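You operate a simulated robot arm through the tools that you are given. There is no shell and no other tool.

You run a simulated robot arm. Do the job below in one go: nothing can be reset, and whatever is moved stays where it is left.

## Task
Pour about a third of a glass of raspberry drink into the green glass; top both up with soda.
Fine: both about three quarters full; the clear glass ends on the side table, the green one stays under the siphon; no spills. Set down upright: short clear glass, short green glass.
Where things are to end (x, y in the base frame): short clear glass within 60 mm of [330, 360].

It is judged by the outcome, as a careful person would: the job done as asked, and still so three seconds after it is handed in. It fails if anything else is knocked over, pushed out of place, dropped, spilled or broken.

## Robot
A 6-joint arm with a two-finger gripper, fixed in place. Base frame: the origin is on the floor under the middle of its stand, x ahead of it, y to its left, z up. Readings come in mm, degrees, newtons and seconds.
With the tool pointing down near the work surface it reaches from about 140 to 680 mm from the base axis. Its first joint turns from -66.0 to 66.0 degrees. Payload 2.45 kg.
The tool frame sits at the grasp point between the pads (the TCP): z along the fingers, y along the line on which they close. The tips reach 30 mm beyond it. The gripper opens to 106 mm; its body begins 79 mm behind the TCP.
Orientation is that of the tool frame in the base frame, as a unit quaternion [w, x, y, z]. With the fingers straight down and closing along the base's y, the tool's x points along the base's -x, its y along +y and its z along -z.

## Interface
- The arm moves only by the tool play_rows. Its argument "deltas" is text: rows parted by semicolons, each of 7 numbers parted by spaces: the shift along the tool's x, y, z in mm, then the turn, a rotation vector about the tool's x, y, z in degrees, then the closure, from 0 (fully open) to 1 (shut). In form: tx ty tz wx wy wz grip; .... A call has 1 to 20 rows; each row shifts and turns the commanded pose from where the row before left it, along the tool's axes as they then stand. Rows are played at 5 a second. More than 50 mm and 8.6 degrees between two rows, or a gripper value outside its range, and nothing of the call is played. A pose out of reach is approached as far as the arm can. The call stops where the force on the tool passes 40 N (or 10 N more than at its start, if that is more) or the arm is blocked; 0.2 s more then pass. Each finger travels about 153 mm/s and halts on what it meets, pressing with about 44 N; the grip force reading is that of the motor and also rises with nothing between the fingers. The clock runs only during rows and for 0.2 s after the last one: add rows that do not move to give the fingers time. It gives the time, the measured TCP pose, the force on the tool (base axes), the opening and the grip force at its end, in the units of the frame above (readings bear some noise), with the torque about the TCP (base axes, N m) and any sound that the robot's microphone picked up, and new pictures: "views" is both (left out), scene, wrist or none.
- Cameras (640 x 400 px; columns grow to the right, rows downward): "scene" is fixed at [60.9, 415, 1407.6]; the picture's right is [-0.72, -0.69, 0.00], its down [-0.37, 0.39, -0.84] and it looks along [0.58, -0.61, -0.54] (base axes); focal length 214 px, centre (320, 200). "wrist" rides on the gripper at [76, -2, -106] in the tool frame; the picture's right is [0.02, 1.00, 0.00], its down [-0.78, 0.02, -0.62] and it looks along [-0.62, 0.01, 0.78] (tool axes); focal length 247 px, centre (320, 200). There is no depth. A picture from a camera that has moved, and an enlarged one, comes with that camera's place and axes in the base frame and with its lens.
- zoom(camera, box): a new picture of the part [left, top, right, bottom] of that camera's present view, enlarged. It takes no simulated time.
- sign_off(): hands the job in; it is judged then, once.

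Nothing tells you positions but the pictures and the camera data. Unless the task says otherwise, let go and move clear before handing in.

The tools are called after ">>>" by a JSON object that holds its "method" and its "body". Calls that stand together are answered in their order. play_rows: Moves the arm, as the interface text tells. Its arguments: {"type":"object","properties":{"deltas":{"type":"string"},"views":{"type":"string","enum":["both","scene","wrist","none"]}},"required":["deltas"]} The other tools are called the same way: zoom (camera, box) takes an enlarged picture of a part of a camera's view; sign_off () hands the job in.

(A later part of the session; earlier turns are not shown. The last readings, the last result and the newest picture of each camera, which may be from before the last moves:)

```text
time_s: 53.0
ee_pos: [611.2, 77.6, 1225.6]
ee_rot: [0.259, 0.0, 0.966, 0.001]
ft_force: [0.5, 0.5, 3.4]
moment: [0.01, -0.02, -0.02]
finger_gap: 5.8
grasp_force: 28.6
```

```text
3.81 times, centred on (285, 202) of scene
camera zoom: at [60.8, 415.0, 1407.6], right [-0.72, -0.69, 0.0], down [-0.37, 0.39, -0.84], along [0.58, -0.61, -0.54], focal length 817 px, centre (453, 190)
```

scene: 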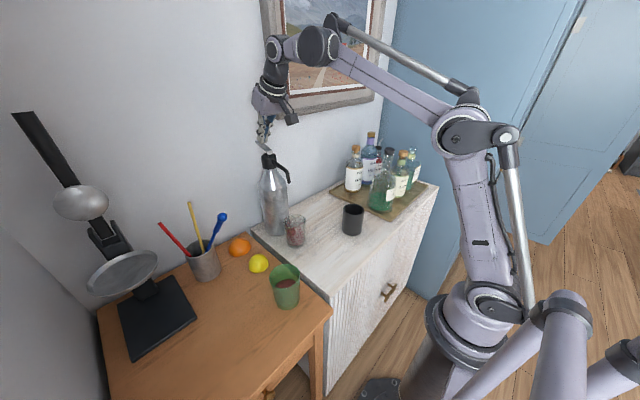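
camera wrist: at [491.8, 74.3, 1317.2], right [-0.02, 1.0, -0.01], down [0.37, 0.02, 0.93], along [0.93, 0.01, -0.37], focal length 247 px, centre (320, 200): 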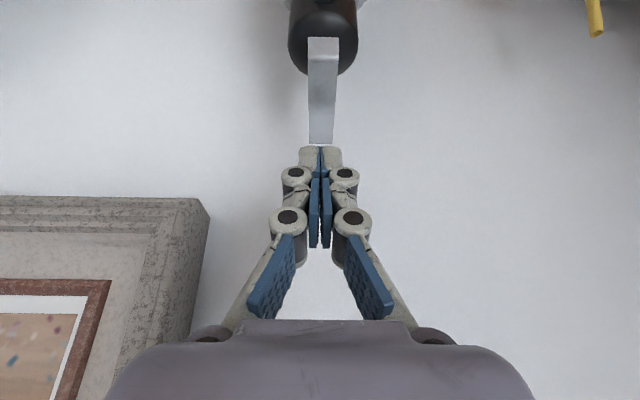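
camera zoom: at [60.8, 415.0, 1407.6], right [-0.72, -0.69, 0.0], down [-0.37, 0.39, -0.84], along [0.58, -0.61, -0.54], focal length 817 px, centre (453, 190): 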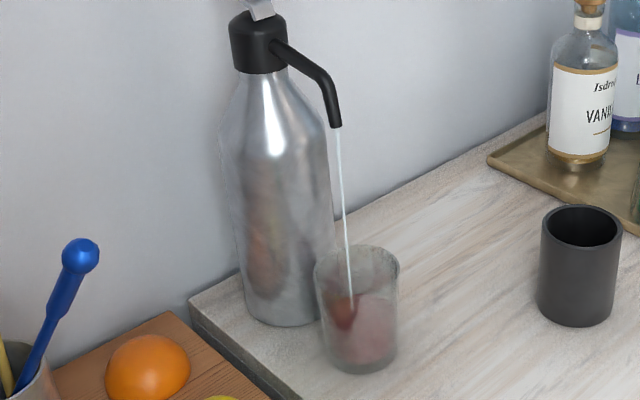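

A thin stream of soda is falling cleanly into the glass. I'll hold the press briefly and check the level.

>>> {"method": "play_rows", "body": {"deltas": "0 0 0 0 0 0 1; 0 0 0 0 0 0 1", "views": "scene"}}

>>> {"method": "zoom", "body": {"camera": "scene", "box": [270, 200, 320, 255]}}

```text
time_s: 53.6
ee_pos: [610.8, 78.1, 1224.9]
ee_rot: [0.259, 0.0, 0.966, 0.0]
ft_force: [-0.1, 0.1, 2.2]
moment: [-0.02, -0.03, 0.01]
finger_gap: 6.0
grasp_force: 28.3
```

scene: 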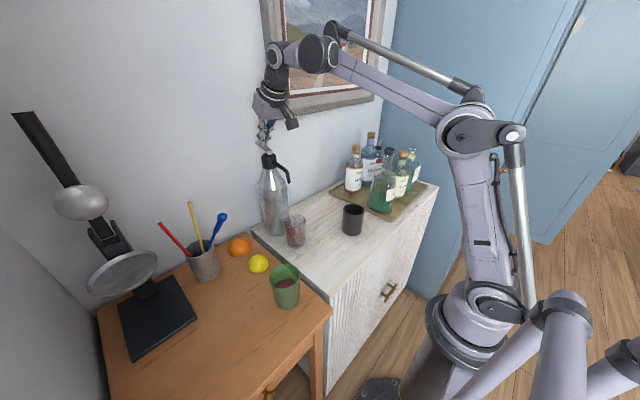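

```text
7.27 times, centred on (295, 228) of scene
camera zoom: at [60.8, 415.0, 1407.6], right [-0.72, -0.69, 0.0], down [-0.37, 0.39, -0.84], along [0.58, -0.61, -0.54], focal length 1560 px, centre (502, 0)
```

zoom: 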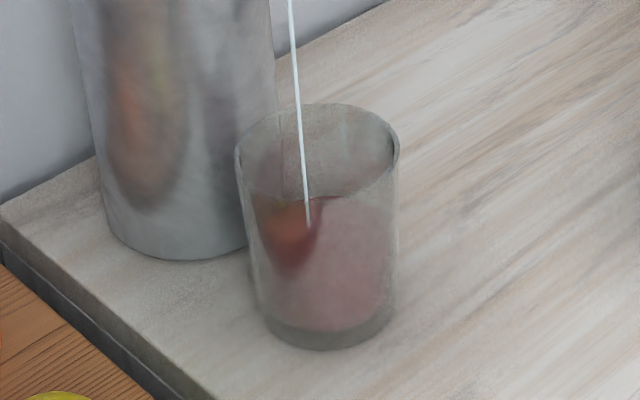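

The stream lands inside and the surface is slowly rising, now about 49 mm below the rim. I'll hold longer.

>>> {"method": "play_rows", "body": {"deltas": "0 0 0 0 0 0 1; 0 0 0 0 0 0 1; 0 0 0 0 0 0 1; 0 0 0 0 0 0 1; 0 0 0 0 0 0 1; 0 0 0 0 0 0 1; 0 0 0 0 0 0 1; 0 0 0 0 0 0 1", "views": "scene"}}

>>> {"method": "zoom", "body": {"camera": "scene", "box": [270, 200, 320, 255]}}

```text
time_s: 55.4
ee_pos: [611.4, 78.4, 1224.9]
ee_rot: [0.259, 0.0, 0.966, 0.0]
ft_force: [-1.2, 1.0, 1.8]
moment: [0.03, 0.04, 0.03]
finger_gap: 6.0
grasp_force: 28.8
```

scene: 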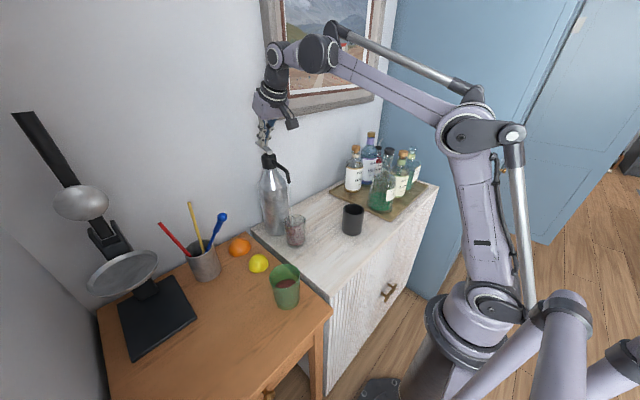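

```text
7.27 times, centred on (295, 228) of scene
camera zoom: at [60.8, 415.0, 1407.6], right [-0.72, -0.69, 0.0], down [-0.37, 0.39, -0.84], along [0.58, -0.61, -0.54], focal length 1560 px, centre (502, 0)
```

zoom: 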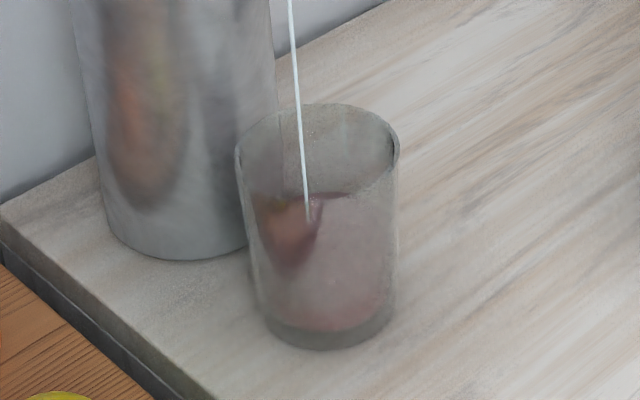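

The rise is about 2.4 mm/s, slow and controllable. I'll keep holding.

>>> {"method": "play_rows", "body": {"deltas": "0 0 0 0 0 0 1; 0 0 0 0 0 0 1; 0 0 0 0 0 0 1; 0 0 0 0 0 0 1; 0 0 0 0 0 0 1; 0 0 0 0 0 0 1; 0 0 0 0 0 0 1; 0 0 0 0 0 0 1; 0 0 0 0 0 0 1; 0 0 0 0 0 0 1; 0 0 0 0 0 0 1; 0 0 0 0 0 0 1; 0 0 0 0 0 0 1; 0 0 0 0 0 0 1; 0 0 0 0 0 0 1; 0 0 0 0 0 0 1; 0 0 0 0 0 0 1", "views": "scene"}}

>>> {"method": "zoom", "body": {"camera": "scene", "box": [270, 200, 320, 255]}}

```text
time_s: 59.0
ee_pos: [612.8, 77.8, 1225.5]
ee_rot: [0.259, 0.0, 0.966, 0.0]
ft_force: [-0.6, 0.7, 2.2]
moment: [0.02, 0.0, -0.01]
finger_gap: 5.9
grasp_force: 28.7
```

scene: 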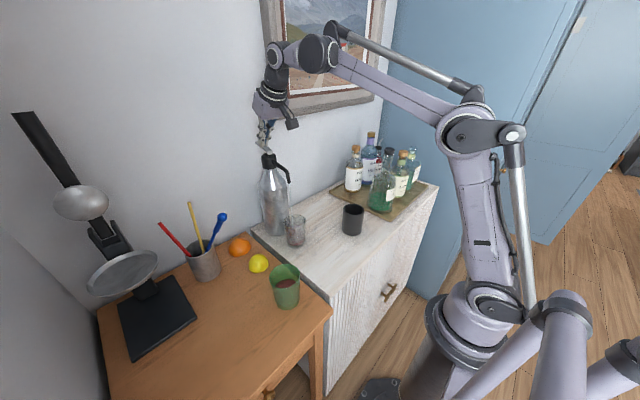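

```text
7.27 times, centred on (295, 228) of scene
camera zoom: at [60.8, 415.0, 1407.6], right [-0.72, -0.69, 0.0], down [-0.37, 0.39, -0.84], along [0.58, -0.61, -0.54], focal length 1560 px, centre (502, 0)
```

zoom: 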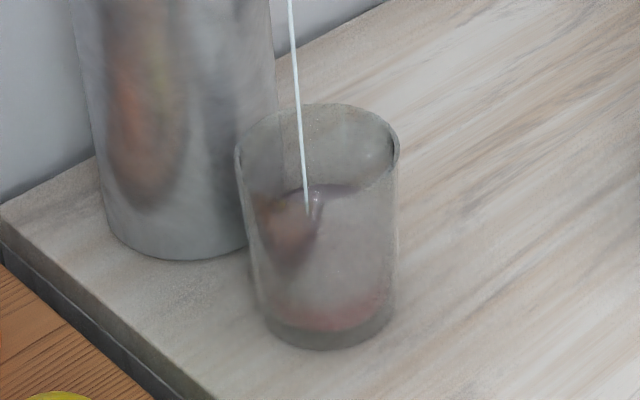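

The drink is paling as the soda mixes in. I'll zoom in further to measure the level.

>>> {"method": "zoom", "body": {"camera": "scene", "box": [282, 210, 308, 252]}}

```text
9.52 times, centred on (295, 231) of scene
camera zoom: at [60.8, 415.0, 1407.6], right [-0.72, -0.69, 0.0], down [-0.37, 0.39, -0.84], along [0.58, -0.61, -0.54], focal length 2043 px, centre (558, -95)
```

zoom: 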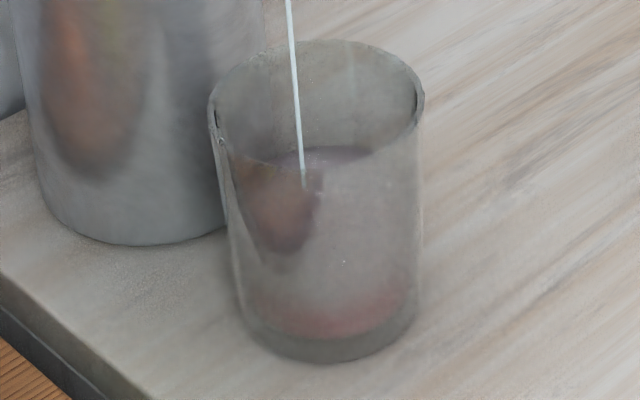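

The level is now about 44 mm below the rim and the target is about 20 mm. I'll press 1.5 mm deeper for more flow and check again.

>>> {"method": "play_rows", "body": {"deltas": "0.75 0 1.3 0 0 0 1; 0 0 0 0 0 0 1; 0 0 0 0 0 0 1; 0 0 0 0 0 0 1; 0 0 0 0 0 0 1", "views": "scene"}}

>>> {"method": "zoom", "body": {"camera": "scene", "box": [282, 210, 308, 252]}}

>>> {"method": "zoom", "body": {"camera": "scene", "box": [240, 110, 310, 180]}}

```text
time_s: 60.2
ee_pos: [611.4, 77.6, 1222.4]
ee_rot: [0.259, 0.0, 0.966, 0.0]
ft_force: [0.6, 2.0, 4.9]
moment: [0.07, -0.03, 0.02]
finger_gap: 5.9
grasp_force: 28.3
```

scene: 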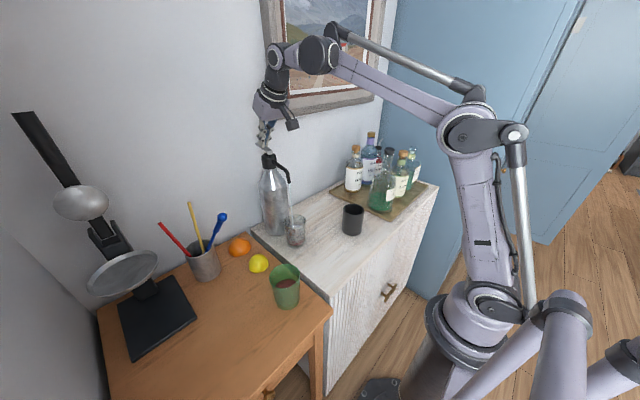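

```text
9.52 times, centred on (295, 231) of scene
camera zoom: at [60.8, 415.1, 1407.6], right [-0.72, -0.69, 0.0], down [-0.37, 0.39, -0.84], along [0.58, -0.61, -0.54], focal length 2043 px, centre (558, -95)
```

zoom: 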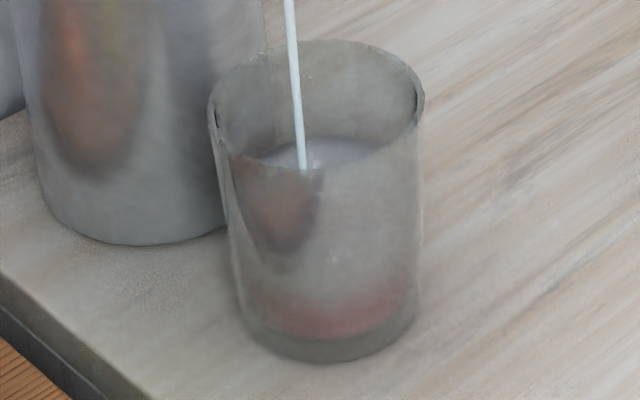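

```text
5.71 times, centred on (275, 145) of scene
camera zoom: at [60.8, 415.1, 1407.6], right [-0.72, -0.69, 0.0], down [-0.37, 0.39, -0.84], along [0.58, -0.61, -0.54], focal length 1226 px, centre (577, 514)
```

zoom: 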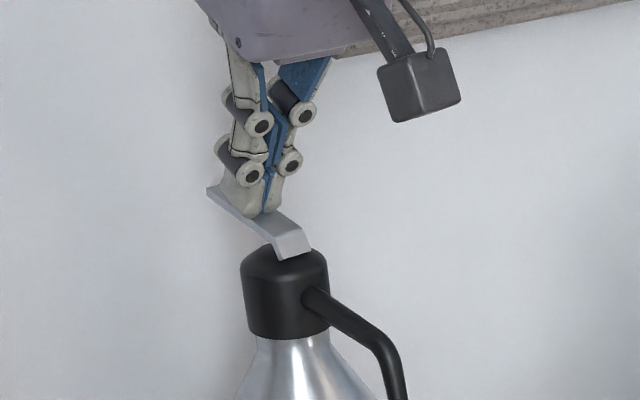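

The flow is stronger now, about 4 mm/s, with the level near 938. I'll hold about 2.4 s more.

>>> {"method": "play_rows", "body": {"deltas": "0 0 0 0 0 0 1; 0 0 0 0 0 0 1; 0 0 0 0 0 0 1; 0 0 0 0 0 0 1; 0 0 0 0 0 0 1; 0 0 0 0 0 0 1; 0 0 0 0 0 0 1; 0 0 0 0 0 0 1; 0 0 0 0 0 0 1; 0 0 0 0 0 0 1", "views": "none"}}

>>> {"method": "zoom", "body": {"camera": "scene", "box": [282, 210, 308, 252]}}

```text
time_s: 62.4
ee_pos: [611.0, 77.2, 1222.4]
ee_rot: [0.258, 0.0, 0.966, 0.0]
ft_force: [-1.6, 1.4, 3.4]
moment: [0.03, 0.06, -0.02]
finger_gap: 5.9
grasp_force: 28.5
```

```text
9.52 times, centred on (295, 231) of scene
camera zoom: at [60.8, 415.0, 1407.6], right [-0.72, -0.69, 0.0], down [-0.37, 0.39, -0.84], along [0.58, -0.61, -0.54], focal length 2043 px, centre (558, -95)
```

zoom: 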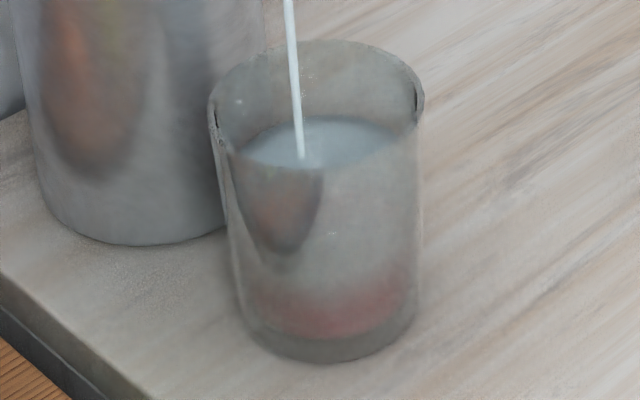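

The level is about 31 mm below the rim. I'll hold 1.6 s more and check again.

>>> {"method": "play_rows", "body": {"deltas": "0 0 0 0 0 0 1; 0 0 0 0 0 0 1; 0 0 0 0 0 0 1; 0 0 0 0 0 0 1; 0 0 0 0 0 0 1; 0 0 0 0 0 0 1; 0 0 0 0 0 0 1", "views": "none"}}

>>> {"method": "zoom", "body": {"camera": "scene", "box": [282, 210, 308, 252]}}

```text
time_s: 64.0
ee_pos: [611.3, 76.5, 1222.6]
ee_rot: [0.259, 0.0, 0.966, 0.0]
ft_force: [-1.8, 0.2, 4.2]
moment: [0.03, 0.07, -0.01]
finger_gap: 5.9
grasp_force: 28.2
```

```text
9.52 times, centred on (295, 231) of scene
camera zoom: at [60.8, 415.0, 1407.6], right [-0.72, -0.69, 0.0], down [-0.37, 0.39, -0.84], along [0.58, -0.61, -0.54], focal length 2043 px, centre (558, -95)
```

zoom: 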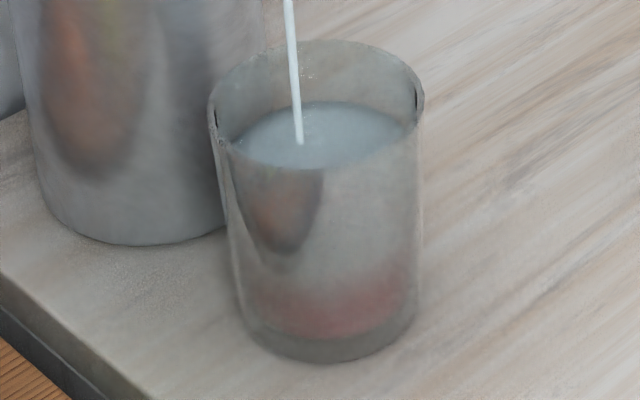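

The level is about 24 mm below the rim, roughly 0.70–0.73 full. I'll hold briefly and then release the lever.

>>> {"method": "play_rows", "body": {"deltas": "0 0 0 0 0 0 1; 0 0 0 0 0 0 1; -2.5 0 -4.33 0 0 0 1; -5 0 -8.66 0 0 0 1; -5 0 -8.66 0 0 0 1; 0 0 0 0 0 0 1; 0 0 0 0 0 0 1; 0 0 0 0 0 0 1", "views": "both"}}

>>> {"method": "zoom", "body": {"camera": "scene", "box": [282, 210, 308, 252]}}

>>> {"method": "zoom", "body": {"camera": "scene", "box": [240, 110, 340, 260]}}

```text
time_s: 65.8
ee_pos: [611.7, 78.3, 1247.2]
ee_rot: [0.259, 0.0, 0.966, 0.0]
ft_force: [0.2, 0.1, 1.5]
moment: [0.0, -0.02, 0.0]
finger_gap: 0.0
grasp_force: 28.7
camera wrist: at [490.4, 78.2, 1301.0], right [-0.02, 1.0, -0.01], down [0.37, 0.02, 0.93], along [0.93, 0.01, -0.37], focal length 247 px, centre (320, 200)
```

scene: 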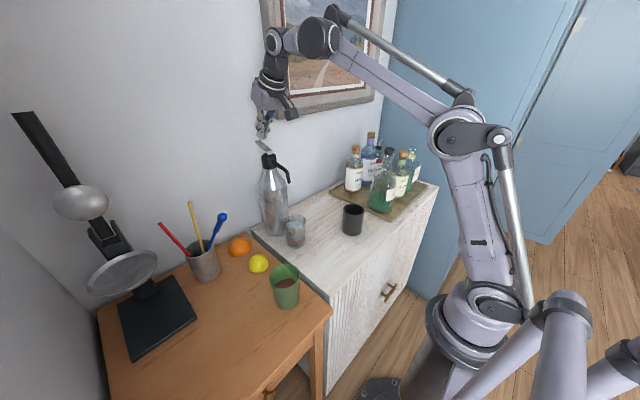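
wrist: 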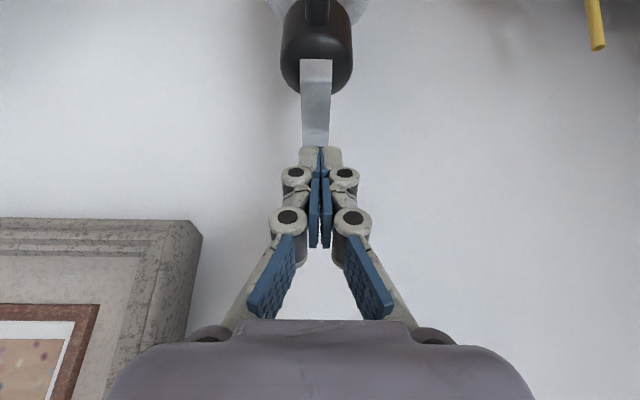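

```text
9.52 times, centred on (295, 231) of scene
camera zoom: at [60.9, 415.0, 1407.6], right [-0.72, -0.69, 0.0], down [-0.37, 0.39, -0.84], along [0.58, -0.61, -0.54], focal length 2043 px, centre (558, -95)
```

zoom: 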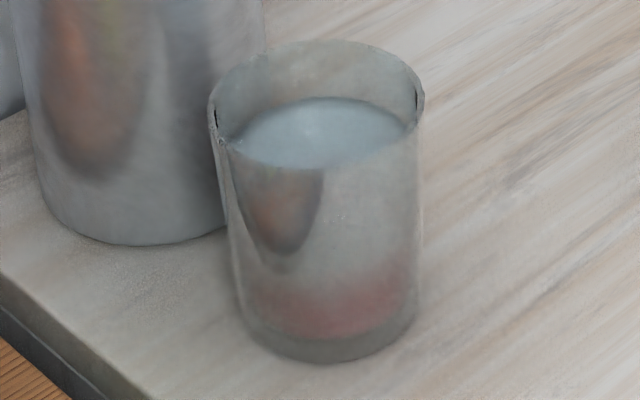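

```text
2.67 times, centred on (290, 185) of scene
camera zoom: at [60.9, 415.0, 1407.6], right [-0.72, -0.69, 0.0], down [-0.37, 0.39, -0.84], along [0.58, -0.61, -0.54], focal length 572 px, centre (400, 240)
```

zoom: 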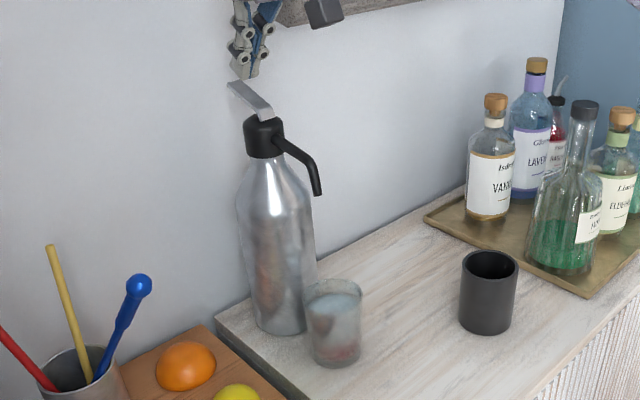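

The flow has stopped cleanly, with the level about 22–23 mm below the rim. A very short extra press will bring it to about three quarters.

>>> {"method": "play_rows", "body": {"deltas": "5 0 8.66 0 0 0 1; 5 0 8.66 0 0 0 1; 2.5 0 4.33 0 0 0 1; 0 0 0 0 0 0 1; -5 0 -8.66 0 0 0 1; -5 0 -8.66 0 0 0 1; -5 0 -8.66 0 0 0 1; 0 0 0 0 0 0 1; 0 0 0 0 0 0 1", "views": "scene"}}

>>> {"method": "zoom", "body": {"camera": "scene", "box": [282, 210, 308, 252]}}

```text
time_s: 67.8
ee_pos: [611.8, 77.2, 1253.0]
ee_rot: [0.259, -0.001, 0.966, 0.001]
ft_force: [0.6, 0.3, -0.4]
moment: [-0.01, 0.05, -0.01]
finger_gap: 0.0
grasp_force: 28.2
```

scene: 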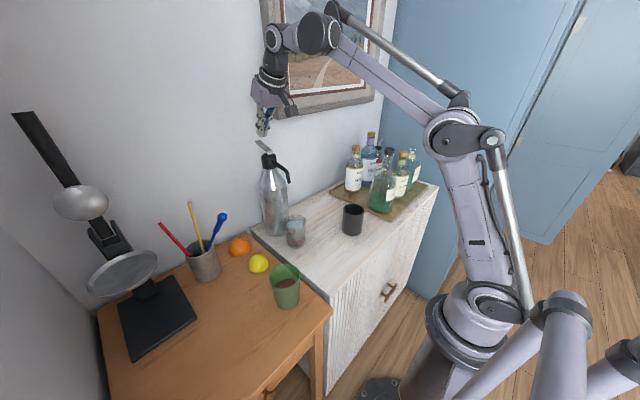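

```text
9.52 times, centred on (295, 231) of scene
camera zoom: at [60.9, 415.0, 1407.6], right [-0.72, -0.69, 0.0], down [-0.37, 0.39, -0.84], along [0.58, -0.61, -0.54], focal length 2043 px, centre (558, -95)
```

zoom: 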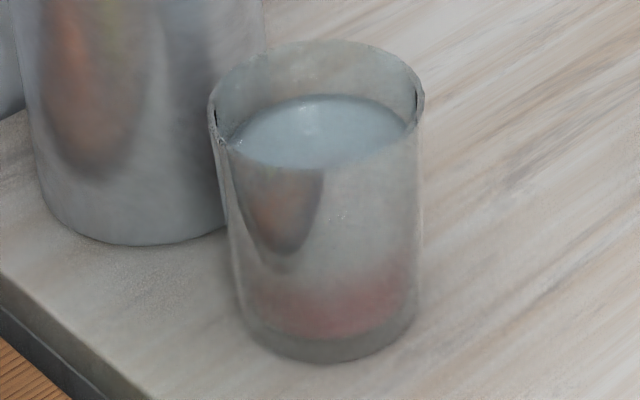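

The clear glass is at about three quarters. I'll retreat from the lever, re-tilt the tool, open the gripper and come back down in front of the glass.

>>> {"method": "play_rows", "body": {"deltas": "33.7 0 -28 0 0 0 1; 33.7 0 -28 0 0 0 1; 33.7 0 -28 0 0 0 1; 33.7 0 -28 0 0 0 1; 33.7 0 -28 0 0 0 1; 0 0 0 0 -6.25 0 1; 0 0 0 0 -6.25 0 0.6; 0 0 0 0 -6.25 0 0.2; 0 0 0 0 -6.25 0 0; 37 0 25.9 0 0 0 0; 37 0 25.9 0 0 0 0; 37 0 25.9 0 0 0 0; 37 0 25.9 0 0 0 0; 37 0 25.9 0 0 0 0; 37 0 25.9 0 0 0 0; 0 0 0 0 0 0 0", "views": "both"}}

```text
time_s: 71.2
ee_pos: [396.5, 75.3, 1019.2]
ee_rot: [0.461, 0.0, 0.887, 0.0]
ft_force: [0.1, -0.2, 1.0]
moment: [0.05, 0.02, -0.02]
finger_gap: 106.1
grasp_force: 0.1
camera wrist: at [264.1, 75.8, 1017.2], right [-0.01, 1.0, -0.02], down [-0.06, 0.02, 1.0], along [1.0, 0.01, 0.06], focal length 247 px, centre (320, 200)
```

scene: 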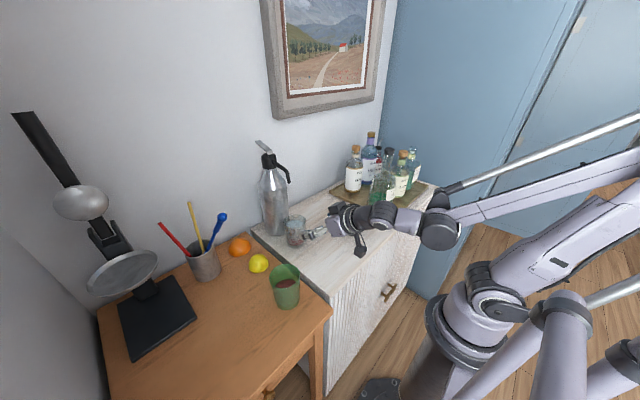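
wrist: 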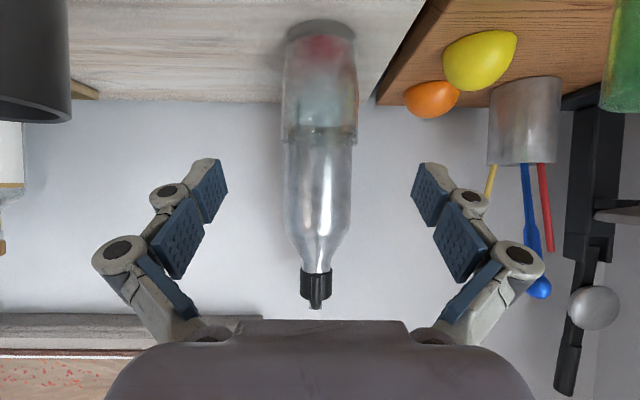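

The glass is centred in view. I'll slide the open fingers around it along the tool axis.

>>> {"method": "play_rows", "body": {"deltas": "0 0.5 30 0 0 0 0; 0 0.5 40 0 0 0 0; 0 0 35 0 0 0 0; 0 0 18 0 0 0 0; 0 0 5 0 0 0 0; 0 0 0 0 0 0 0", "views": "wrist"}}

>>> {"method": "zoom", "body": {"camera": "wrist", "box": [220, 20, 420, 320]}}

```text
time_s: 72.6
ee_pos: [500.0, 76.4, 945.2]
ee_rot: [0.462, 0.0, 0.887, 0.0]
ft_force: [-1.1, -0.1, -0.3]
moment: [0.01, -0.01, 0.0]
finger_gap: 105.9
grasp_force: 0.0
camera wrist: at [367.5, 77.6, 943.6], right [-0.01, 1.0, -0.02], down [-0.06, 0.02, 1.0], along [1.0, 0.01, 0.06], focal length 247 px, centre (320, 200)
```

wrist: 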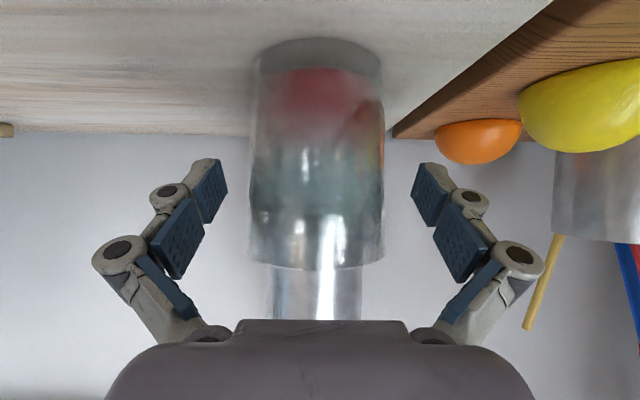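

```text
1.33 times, centred on (320, 170) of wrist
camera zoom: at [367.5, 77.6, 943.6], right [-0.01, 1.0, -0.02], down [-0.06, 0.02, 1.0], along [1.0, 0.01, 0.06], focal length 329 px, centre (320, 240)
```

zoom: 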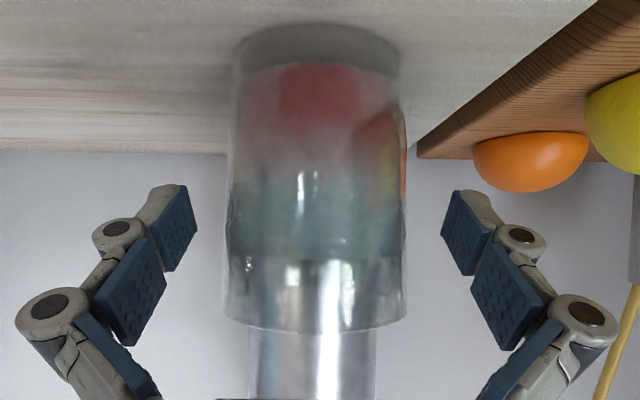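

The level seen from the side reads about 0.73–0.75. I'll grip gently.

>>> {"method": "play_rows", "body": {"deltas": "0 0 0 0 0 0 0.1; 0 0 0 0 0 0 0.2; 0 0 0 0 0 0 0.28; 0 0 0 0 0 0 0.33; 0 0 0 0 0 0 0.4; 0 0 0 0 0 0 1; 0 0 0 0 0 0 1; 0 0 0 0 0 0 1", "views": "wrist"}}

```text
time_s: 74.4
ee_pos: [500.2, 79.1, 945.0]
ee_rot: [0.462, 0.001, 0.887, 0.0]
ft_force: [-0.1, 0.2, -0.2]
moment: [0.02, 0.02, 0.02]
finger_gap: 70.2
grasp_force: 43.5
camera wrist: at [367.4, 77.7, 943.7], right [-0.01, 1.0, -0.02], down [-0.06, 0.02, 1.0], along [1.0, 0.01, 0.06], focal length 247 px, centre (320, 200)
```

wrist: 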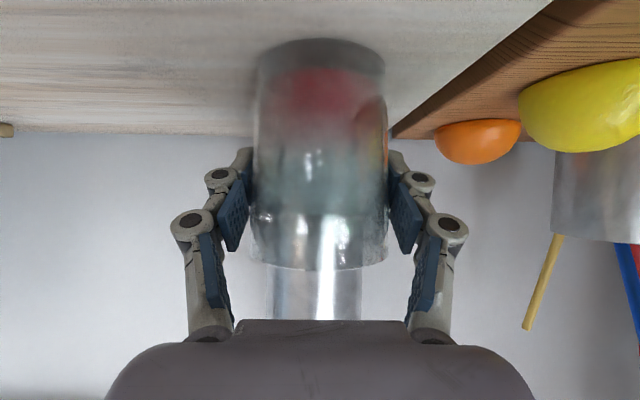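

The glass is gripped. I'll lift it slightly, back it straight out from under the spout, then raise it.

>>> {"method": "play_rows", "body": {"deltas": "-2.5 0 -1.7 0 0 0 1; -5 0 -3.5 0 0 0 1; -4.8 0 -3.4 0 0 0 1; 3.6 0 -5.2 0 0 0 1; 7.2 0 -10.3 0 0 0 1; 9 0 -12.9 0 0 0 1; 9 0 -12.9 0 0 0 1; 9 0 -12.9 0 0 0 1; 7.2 0 -10.3 0 0 0 1; 3.6 0 -5.2 0 0 0 1; -5.8 0 -4.1 0 0 0 1; -11.7 0 -8.2 0 0 0 1; -14.6 0 -10.2 0 0 0 1; -14.6 0 -10.2 0 0 0 1; -14.6 0 -10.2 0 0 0 1; -14.6 0 -10.2 0 0 0 1; -14.6 0 -10.2 0 0 0 1; -14.6 0 -10.2 0 0 0 1; -11.7 0 -8.2 0 0 0 1; -5.8 0 -4.1 0 0 0 1", "views": "both"}}

>>> {"method": "zoom", "body": {"camera": "wrist", "box": [220, 20, 420, 320]}}

```text
time_s: 78.6
ee_pos: [417.3, 78.3, 1111.7]
ee_rot: [0.462, 0.0, 0.887, 0.0]
ft_force: [0.8, 0.6, -5.1]
moment: [-0.02, -0.01, -0.01]
finger_gap: 70.2
grasp_force: 44.2
camera wrist: at [284.5, 78.7, 1109.1], right [-0.01, 1.0, -0.02], down [-0.06, 0.02, 1.0], along [1.0, 0.01, 0.06], focal length 247 px, centre (320, 200)
```

scene: 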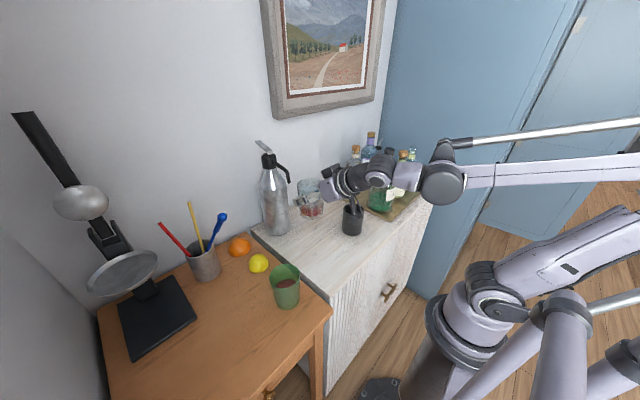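
wrist: 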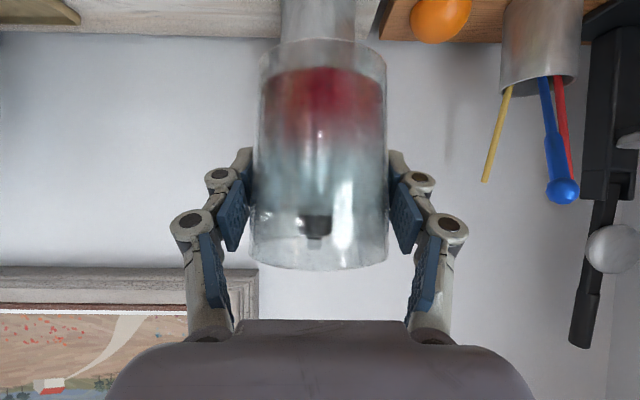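

```text
1.33 times, centred on (320, 170) of wrist
camera zoom: at [284.5, 78.7, 1109.1], right [-0.01, 1.0, -0.02], down [-0.06, 0.02, 1.0], along [1.0, 0.01, 0.06], focal length 329 px, centre (320, 240)
```

zoom: 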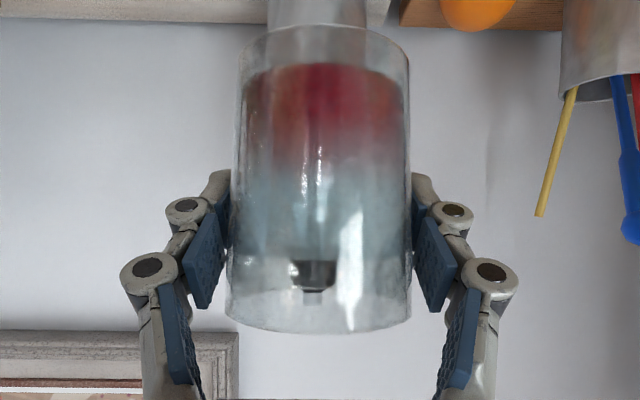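

The level holds at about three quarters. Now I carry the glass toward the side table, turning the tool 45° so the arm stays within its joint range.

>>> {"method": "play_rows", "body": {"deltas": "3.5 4.5 -5 0 0 0 1; 7 9 -9.9 0 0 0 1; 8.7 11.2 -12.4 0 0 0 1; 8.7 11.2 -12.4 0 0 0 1; 8.7 11.2 -12.4 0 0 0 1; 8.7 11.2 -12.4 0 0 0 1; 7 9 -9.9 0 0 0 1; 3.5 4.5 -5 0 0 0 1; 0 0 0 -1.64 0 -1.15 1; 0 0 0 -3.28 0 -2.3 1; 0 0 0 -4.91 0 -3.44 1; 0 0 0 -4.91 0 -3.44 1; 0 0 0 -4.91 0 -3.44 1; 0 0 0 -4.91 0 -3.44 1; 0 0 0 -4.91 0 -3.44 1; 0 0 0 -4.1 0 -2.87 1; 0 0 0 -2.46 0 -1.72 1; 0 0 0 -0.82 0 -0.57 1; 0 0 0 0 0 0 1", "views": "both"}}

```text
time_s: 82.6
ee_pos: [318.2, 149.9, 1109.8]
ee_rot: [0.427, -0.339, 0.819, 0.176]
ft_force: [0.1, 0.3, -4.2]
moment: [-0.02, 0.0, 0.02]
finger_gap: 70.2
grasp_force: 44.7
camera wrist: at [225.8, 57.6, 1108.1], right [-0.72, 0.7, -0.02], down [-0.05, -0.03, 1.0], along [0.7, 0.72, 0.06], focal length 247 px, centre (320, 200)
```

scene: 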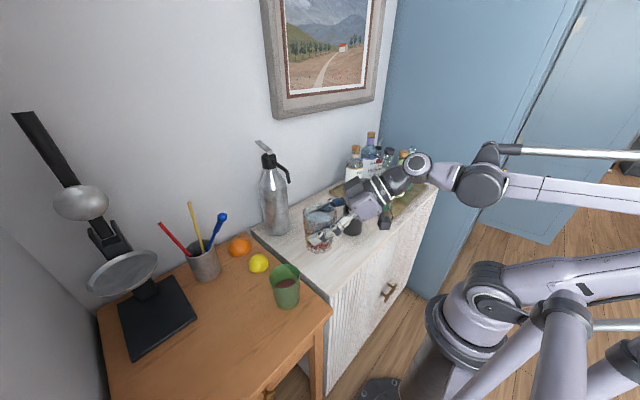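
wrist: 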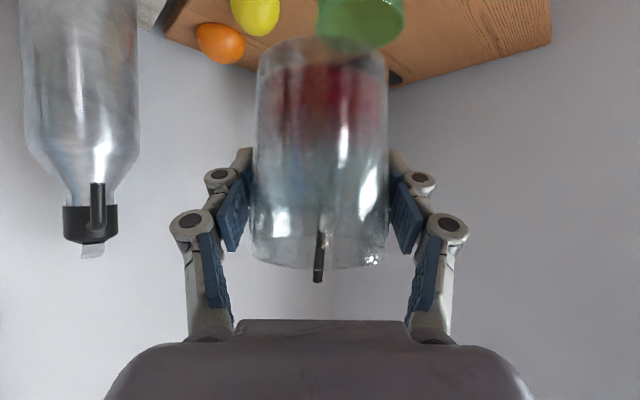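

The glass is upright with the tool turned 45°. Next I carry it over to the side-table spot.

>>> {"method": "play_rows", "body": {"deltas": "-3.6 5.4 5.1 0 0 0 1; -7.2 10.8 10.2 0 0 0 1; -9 13.5 12.8 0 0 0 1; -9 13.5 12.8 0 0 0 1; -9 13.5 12.8 0 0 0 1; -9 13.5 12.8 0 0 0 1; -9 13.5 12.8 0 0 0 1; -9 13.5 12.8 0 0 0 1; -9 13.5 12.8 0 0 0 1; -9 13.5 12.8 0 0 0 1; -7.2 10.8 10.2 0 0 0 1; -3.6 5.4 5.1 0 0 0 1; 0 0 0 0 0 0 1", "views": "both"}}

>>> {"method": "zoom", "body": {"camera": "scene", "box": [100, 220, 340, 400]}}

```text
time_s: 85.4
ee_pos: [334.2, 364.3, 1110.9]
ee_rot: [0.427, -0.339, 0.819, 0.177]
ft_force: [1.4, -0.9, -4.6]
moment: [-0.01, 0.02, -0.02]
finger_gap: 70.3
grasp_force: 44.4
camera wrist: at [241.4, 271.6, 1109.3], right [-0.72, 0.7, -0.02], down [-0.05, -0.03, 1.0], along [0.7, 0.71, 0.06], focal length 247 px, centre (320, 200)
```

scene: 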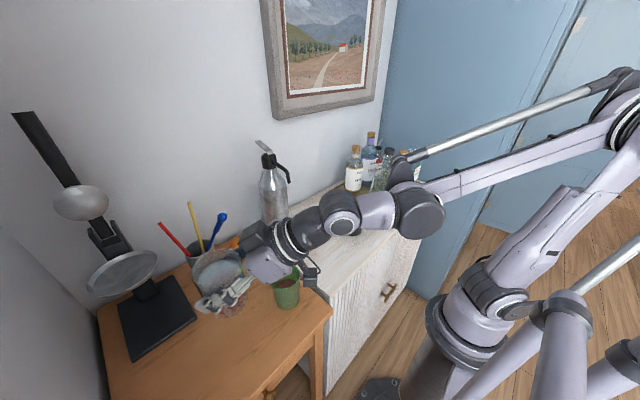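
wrist: 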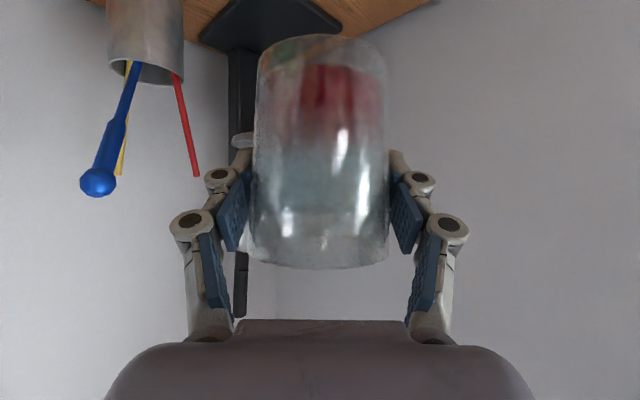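

```text
2.22 times, centred on (220, 310) of scene
camera zoom: at [60.9, 415.1, 1407.6], right [-0.72, -0.69, 0.0], down [-0.37, 0.39, -0.84], along [0.58, -0.61, -0.54], focal length 477 px, centre (542, -44)
```

zoom: 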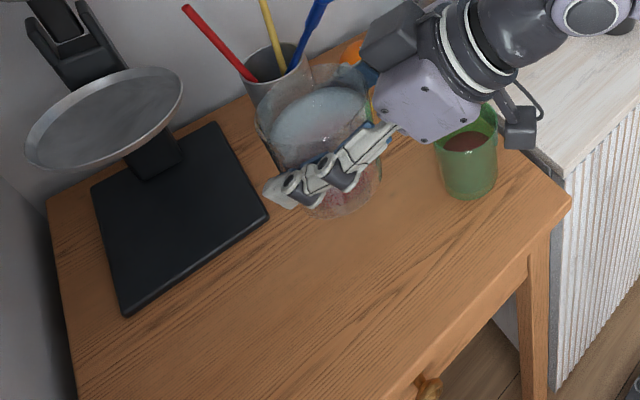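

The glass is above the target spot, clear of the lamp, pencil cup and green glass. I'll lower it most of the way.

>>> {"method": "play_rows", "body": {"deltas": "5.8 0 4.1 0 0 0 1; 11.7 0 8.2 0 0 0 1; 14.6 0 10.2 0 0 0 1; 14.6 0 10.2 0 0 0 1; 14.6 0 10.2 0 0 0 1; 14.6 0 10.2 0 0 0 1; 14.6 0 10.2 0 0 0 1; 14.6 0 10.2 0 0 0 1; 9 0 6.3 0 0 0 1; 4 0 2.8 0 0 0 1; 0 0 0 0 0 0 1", "views": "both"}}

>>> {"method": "zoom", "body": {"camera": "scene", "box": [180, 240, 340, 360]}}

>>> {"method": "zoom", "body": {"camera": "wrist", "box": [200, 0, 440, 300]}}

```text
time_s: 87.8
ee_pos: [333.8, 365.0, 965.3]
ee_rot: [0.426, -0.34, 0.819, 0.177]
ft_force: [1.0, 0.0, -4.3]
moment: [-0.03, -0.04, -0.03]
finger_gap: 70.5
grasp_force: 44.6
camera wrist: at [242.5, 272.5, 964.2], right [-0.72, 0.7, -0.02], down [-0.05, -0.03, 1.0], along [0.7, 0.71, 0.06], focal length 247 px, centre (320, 200)
```

scene: 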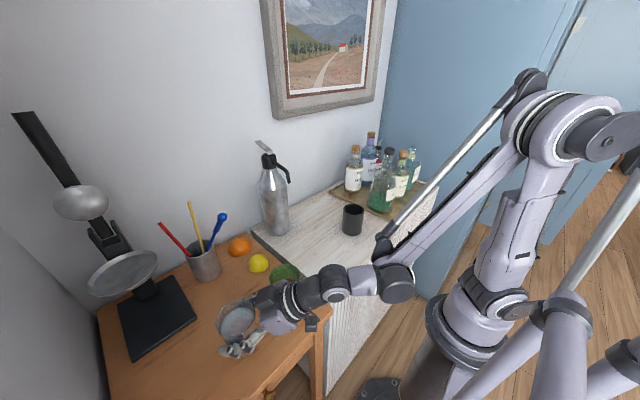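
wrist: 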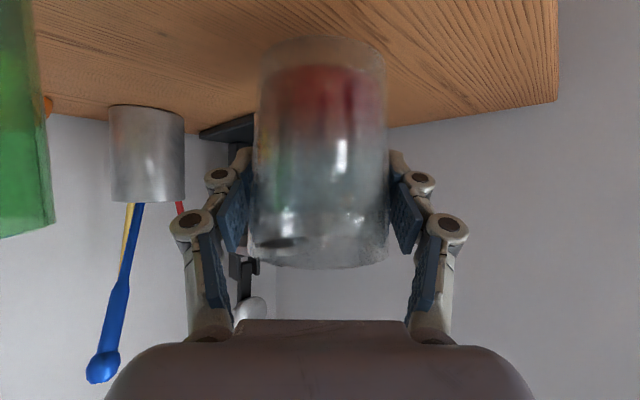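

```text
3.33 times, centred on (260, 300) of scene
camera zoom: at [60.9, 415.0, 1407.6], right [-0.72, -0.69, 0.0], down [-0.37, 0.39, -0.84], along [0.58, -0.61, -0.54], focal length 715 px, centre (520, -133)
```

zoom: 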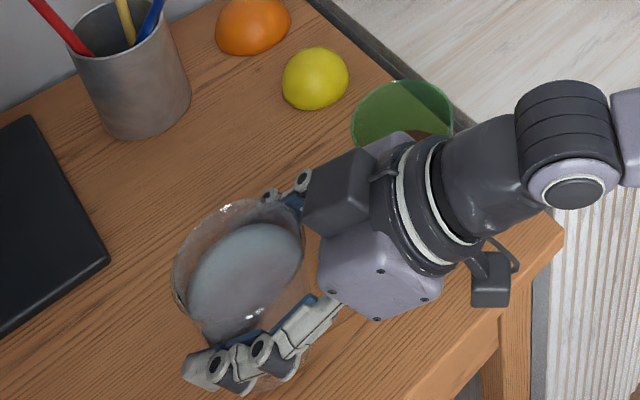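

```text
1.33 times, centred on (320, 150) of wrist
camera zoom: at [242.5, 272.5, 964.2], right [-0.72, 0.7, -0.02], down [-0.05, -0.03, 1.0], along [0.7, 0.71, 0.06], focal length 329 px, centre (320, 267)
```

zoom: 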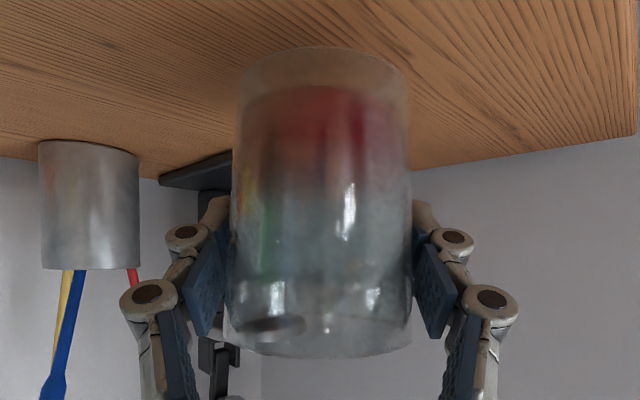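

The glass is close to the side table and not near anything. I'll descend in small steps and feel for contact.

>>> {"method": "play_rows", "body": {"deltas": "2.46 0 1.72 0 0 0 1; 2.46 0 1.72 0 0 0 1; 2.46 0 1.72 0 0 0 1; 2.46 0 1.72 0 0 0 1; 1.64 0 1.15 0 0 0 1; 0 0 0 0 0 0 1", "views": "wrist"}}

>>> {"method": "play_rows", "body": {"deltas": "0.82 0 0.57 0 0 0 1; 0.82 0 0.57 0 0 0 1; 0.82 0 0.57 0 0 0 1; 0 0 0 0 0 0 1", "views": "none"}}

```text
time_s: 89.2
ee_pos: [334.8, 363.7, 951.7]
ee_rot: [0.427, -0.34, 0.819, 0.177]
ft_force: [0.2, -0.5, -3.7]
moment: [-0.02, -0.01, 0.03]
finger_gap: 70.5
grasp_force: 43.9
camera wrist: at [242.4, 272.2, 951.1], right [-0.72, 0.7, -0.02], down [-0.05, -0.03, 1.0], along [0.7, 0.71, 0.06], focal length 247 px, centre (320, 200)
```

wrist: 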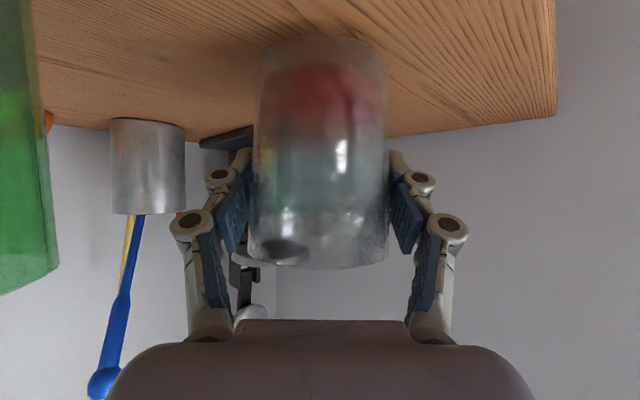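

```text
time_s: 90.2
ee_pos: [334.2, 363.4, 949.3]
ee_rot: [0.427, -0.339, 0.82, 0.177]
ft_force: [0.5, 0.1, -5.1]
moment: [-0.05, 0.01, 0.02]
finger_gap: 70.3
grasp_force: 44.2
```

No contact yet; I continue down.

>>> {"method": "play_rows", "body": {"deltas": "0.82 0 0.57 0 0 0 1; 0.82 0 0.57 0 0 0 1; 0.82 0 0.57 0 0 0 1; 0 0 0 0 0 0 1", "views": "none"}}

>>> {"method": "play_rows", "body": {"deltas": "0.82 0 0.57 0 0 0 1; 0.82 0 0.57 0 0 0 1; 0 0 0 0 0 0 1", "views": "wrist"}}

```text
time_s: 91.2
ee_pos: [334.8, 363.5, 947.3]
ee_rot: [0.427, -0.339, 0.819, 0.176]
ft_force: [-0.8, 0.0, -3.1]
moment: [0.03, -0.01, 0.01]
finger_gap: 70.6
grasp_force: 43.5
```

```text
time_s: 92.0
ee_pos: [335.6, 364.2, 944.9]
ee_rot: [0.428, -0.339, 0.819, 0.177]
ft_force: [-2.0, -0.5, 12.8]
moment: [-0.46, 0.4, -0.13]
finger_gap: 70.3
grasp_force: 44.3
camera wrist: at [242.6, 272.6, 943.4], right [-0.72, 0.7, -0.02], down [-0.06, -0.03, 1.0], along [0.7, 0.71, 0.06], focal length 247 px, centre (320, 200)
```

wrist: 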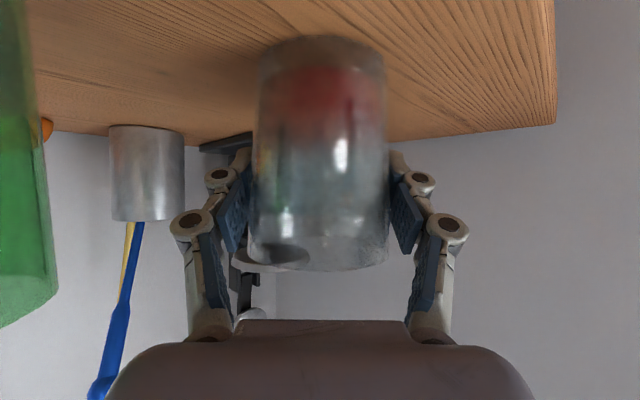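

Contact reads 12.8 N at the same height as on the cabinet, so both surfaces are level. I'll ease off and open.

>>> {"method": "play_rows", "body": {"deltas": "-0.5 0 -0.35 0 0 0 1; 0 0 0 0 0 0 0.3; 0 0 0 0 0 0 0.2; 0 0 0 0 0 0 0.1; 0 0 0 0 0 0 0; 0 0 0 0 0 0 0", "views": "both"}}

>>> {"method": "zoom", "body": {"camera": "scene", "box": [180, 240, 340, 360]}}

```text
time_s: 93.4
ee_pos: [334.8, 363.9, 945.3]
ee_rot: [0.426, -0.339, 0.82, 0.176]
ft_force: [-0.8, 0.7, 0.0]
moment: [-0.02, 0.04, -0.02]
finger_gap: 105.8
grasp_force: 0.0
camera wrist: at [242.5, 272.0, 943.2], right [-0.72, 0.7, -0.02], down [-0.05, -0.03, 1.0], along [0.7, 0.71, 0.06], focal length 247 px, centre (320, 200)
```

scene: 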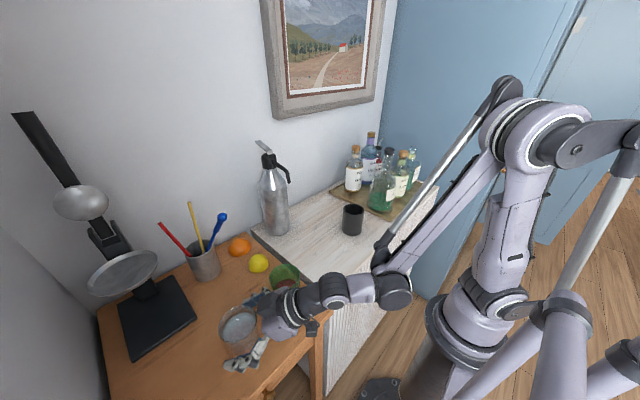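
wrist: 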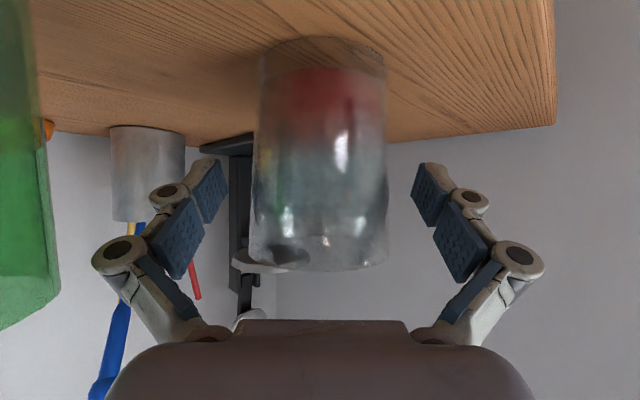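

```text
3.33 times, centred on (260, 300) of scene
camera zoom: at [60.9, 415.0, 1407.6], right [-0.72, -0.69, 0.0], down [-0.37, 0.39, -0.84], along [0.58, -0.61, -0.54], focal length 715 px, centre (520, -133)
```

zoom: 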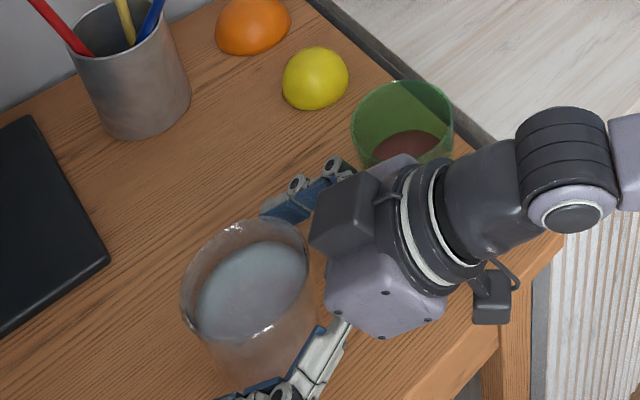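

The clear glass stands upright on the side table. I'll lift the open gripper straight up to stay clear of both glasses.

>>> {"method": "play_rows", "body": {"deltas": "-8.2 0 -5.7 0 0 0 0; -16.4 0 -11.5 0 0 0 0; -24.6 0 -17.2 0 0 0 0; -32.8 0 -23 0 0 0 0; -32.8 0 -23 0 0 0 0; -24.6 0 -17.2 0 0 0 0; 0 0 0 0 0 0 0", "views": "both"}}

>>> {"method": "zoom", "body": {"camera": "scene", "box": [180, 240, 340, 360]}}

```text
time_s: 95.0
ee_pos: [336.2, 361.8, 1116.8]
ee_rot: [0.426, -0.34, 0.82, 0.176]
ft_force: [0.3, -1.1, -0.4]
moment: [-0.04, 0.04, 0.01]
finger_gap: 106.2
grasp_force: 0.0
camera wrist: at [243.8, 269.6, 1114.3], right [-0.72, 0.7, -0.02], down [-0.05, -0.03, 1.0], along [0.7, 0.71, 0.06], focal length 247 px, centre (320, 200)
```

scene: 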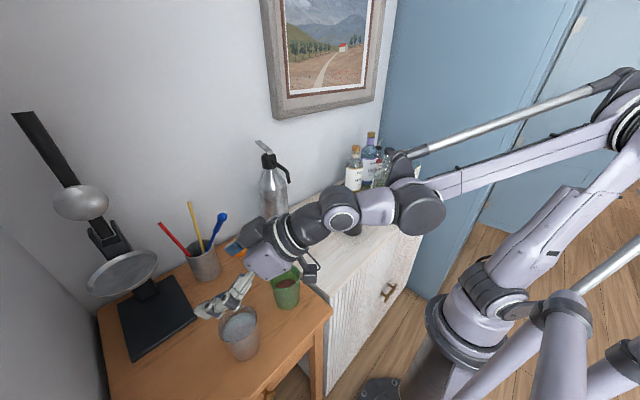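
wrist: 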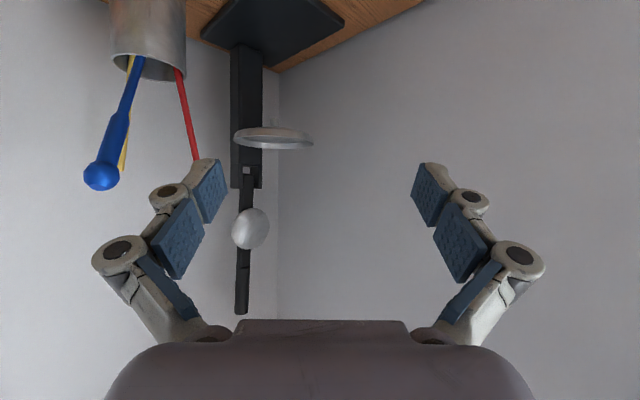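

```text
3.33 times, centred on (260, 300) of scene
camera zoom: at [60.9, 415.0, 1407.6], right [-0.72, -0.69, 0.0], down [-0.37, 0.39, -0.84], along [0.58, -0.61, -0.54], focal length 715 px, centre (520, -133)
```

zoom: 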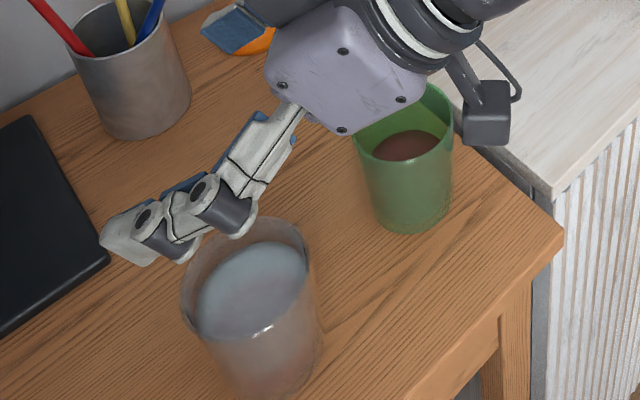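

The clear glass reads about (331, 363), right at its target. Next I turn the tool to 30° and hover over the green glass.

>>> {"method": "play_rows", "body": {"deltas": "0 0 0 6.14 0 4.3 0; 0 0 0 6.14 0 4.3 0; 18.9 -29.9 -2.2 0 0 0 0; 18.9 -29.9 -2.2 0 0 0 0; 18.9 -29.9 -2.2 0 0 0 0; 18.9 -29.9 -2.2 0 0 0 0; 0 0 0 0 0 0 0", "views": "both"}}

>>> {"method": "zoom", "body": {"camera": "scene", "box": [200, 220, 340, 340]}}

```text
time_s: 96.6
ee_pos: [351.9, 232.0, 1058.1]
ee_rot: [0.446, -0.229, 0.857, 0.119]
ft_force: [0.2, 0.5, 0.4]
moment: [0.01, -0.01, 0.05]
finger_gap: 106.2
grasp_force: 0.0
camera wrist: at [238.4, 168.4, 1056.7], right [-0.51, 0.86, -0.02], down [-0.06, -0.02, 1.0], along [0.86, 0.51, 0.06], focal length 247 px, centre (320, 200)
```

scene: 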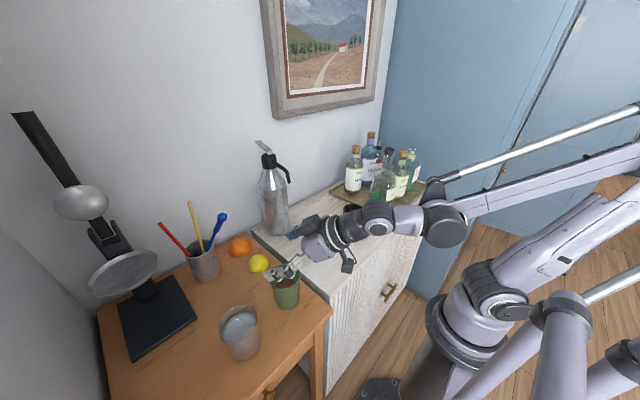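
wrist: 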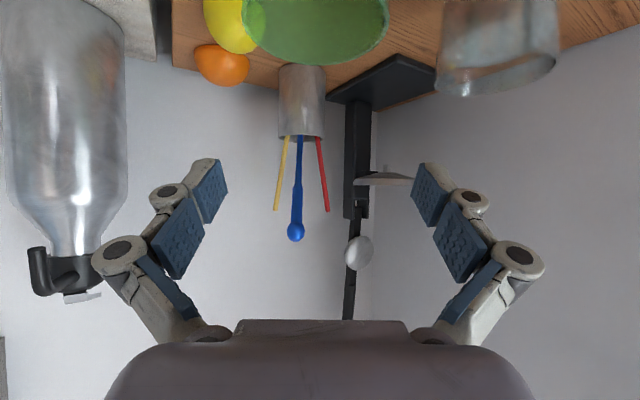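

```text
3.33 times, centred on (270, 280) of scene
camera zoom: at [60.9, 415.0, 1407.6], right [-0.72, -0.69, 0.0], down [-0.37, 0.39, -0.84], along [0.58, -0.61, -0.54], focal length 715 px, centre (487, -67)
```

zoom: 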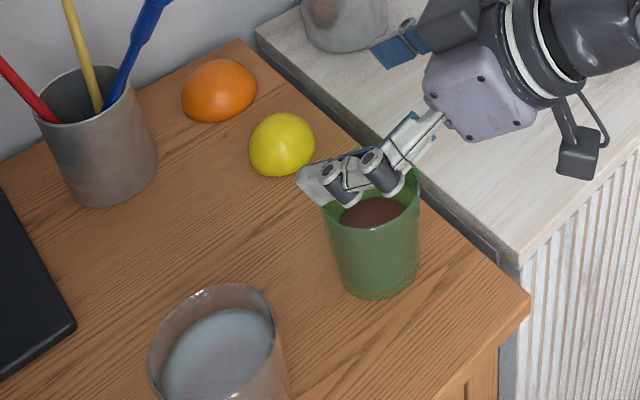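

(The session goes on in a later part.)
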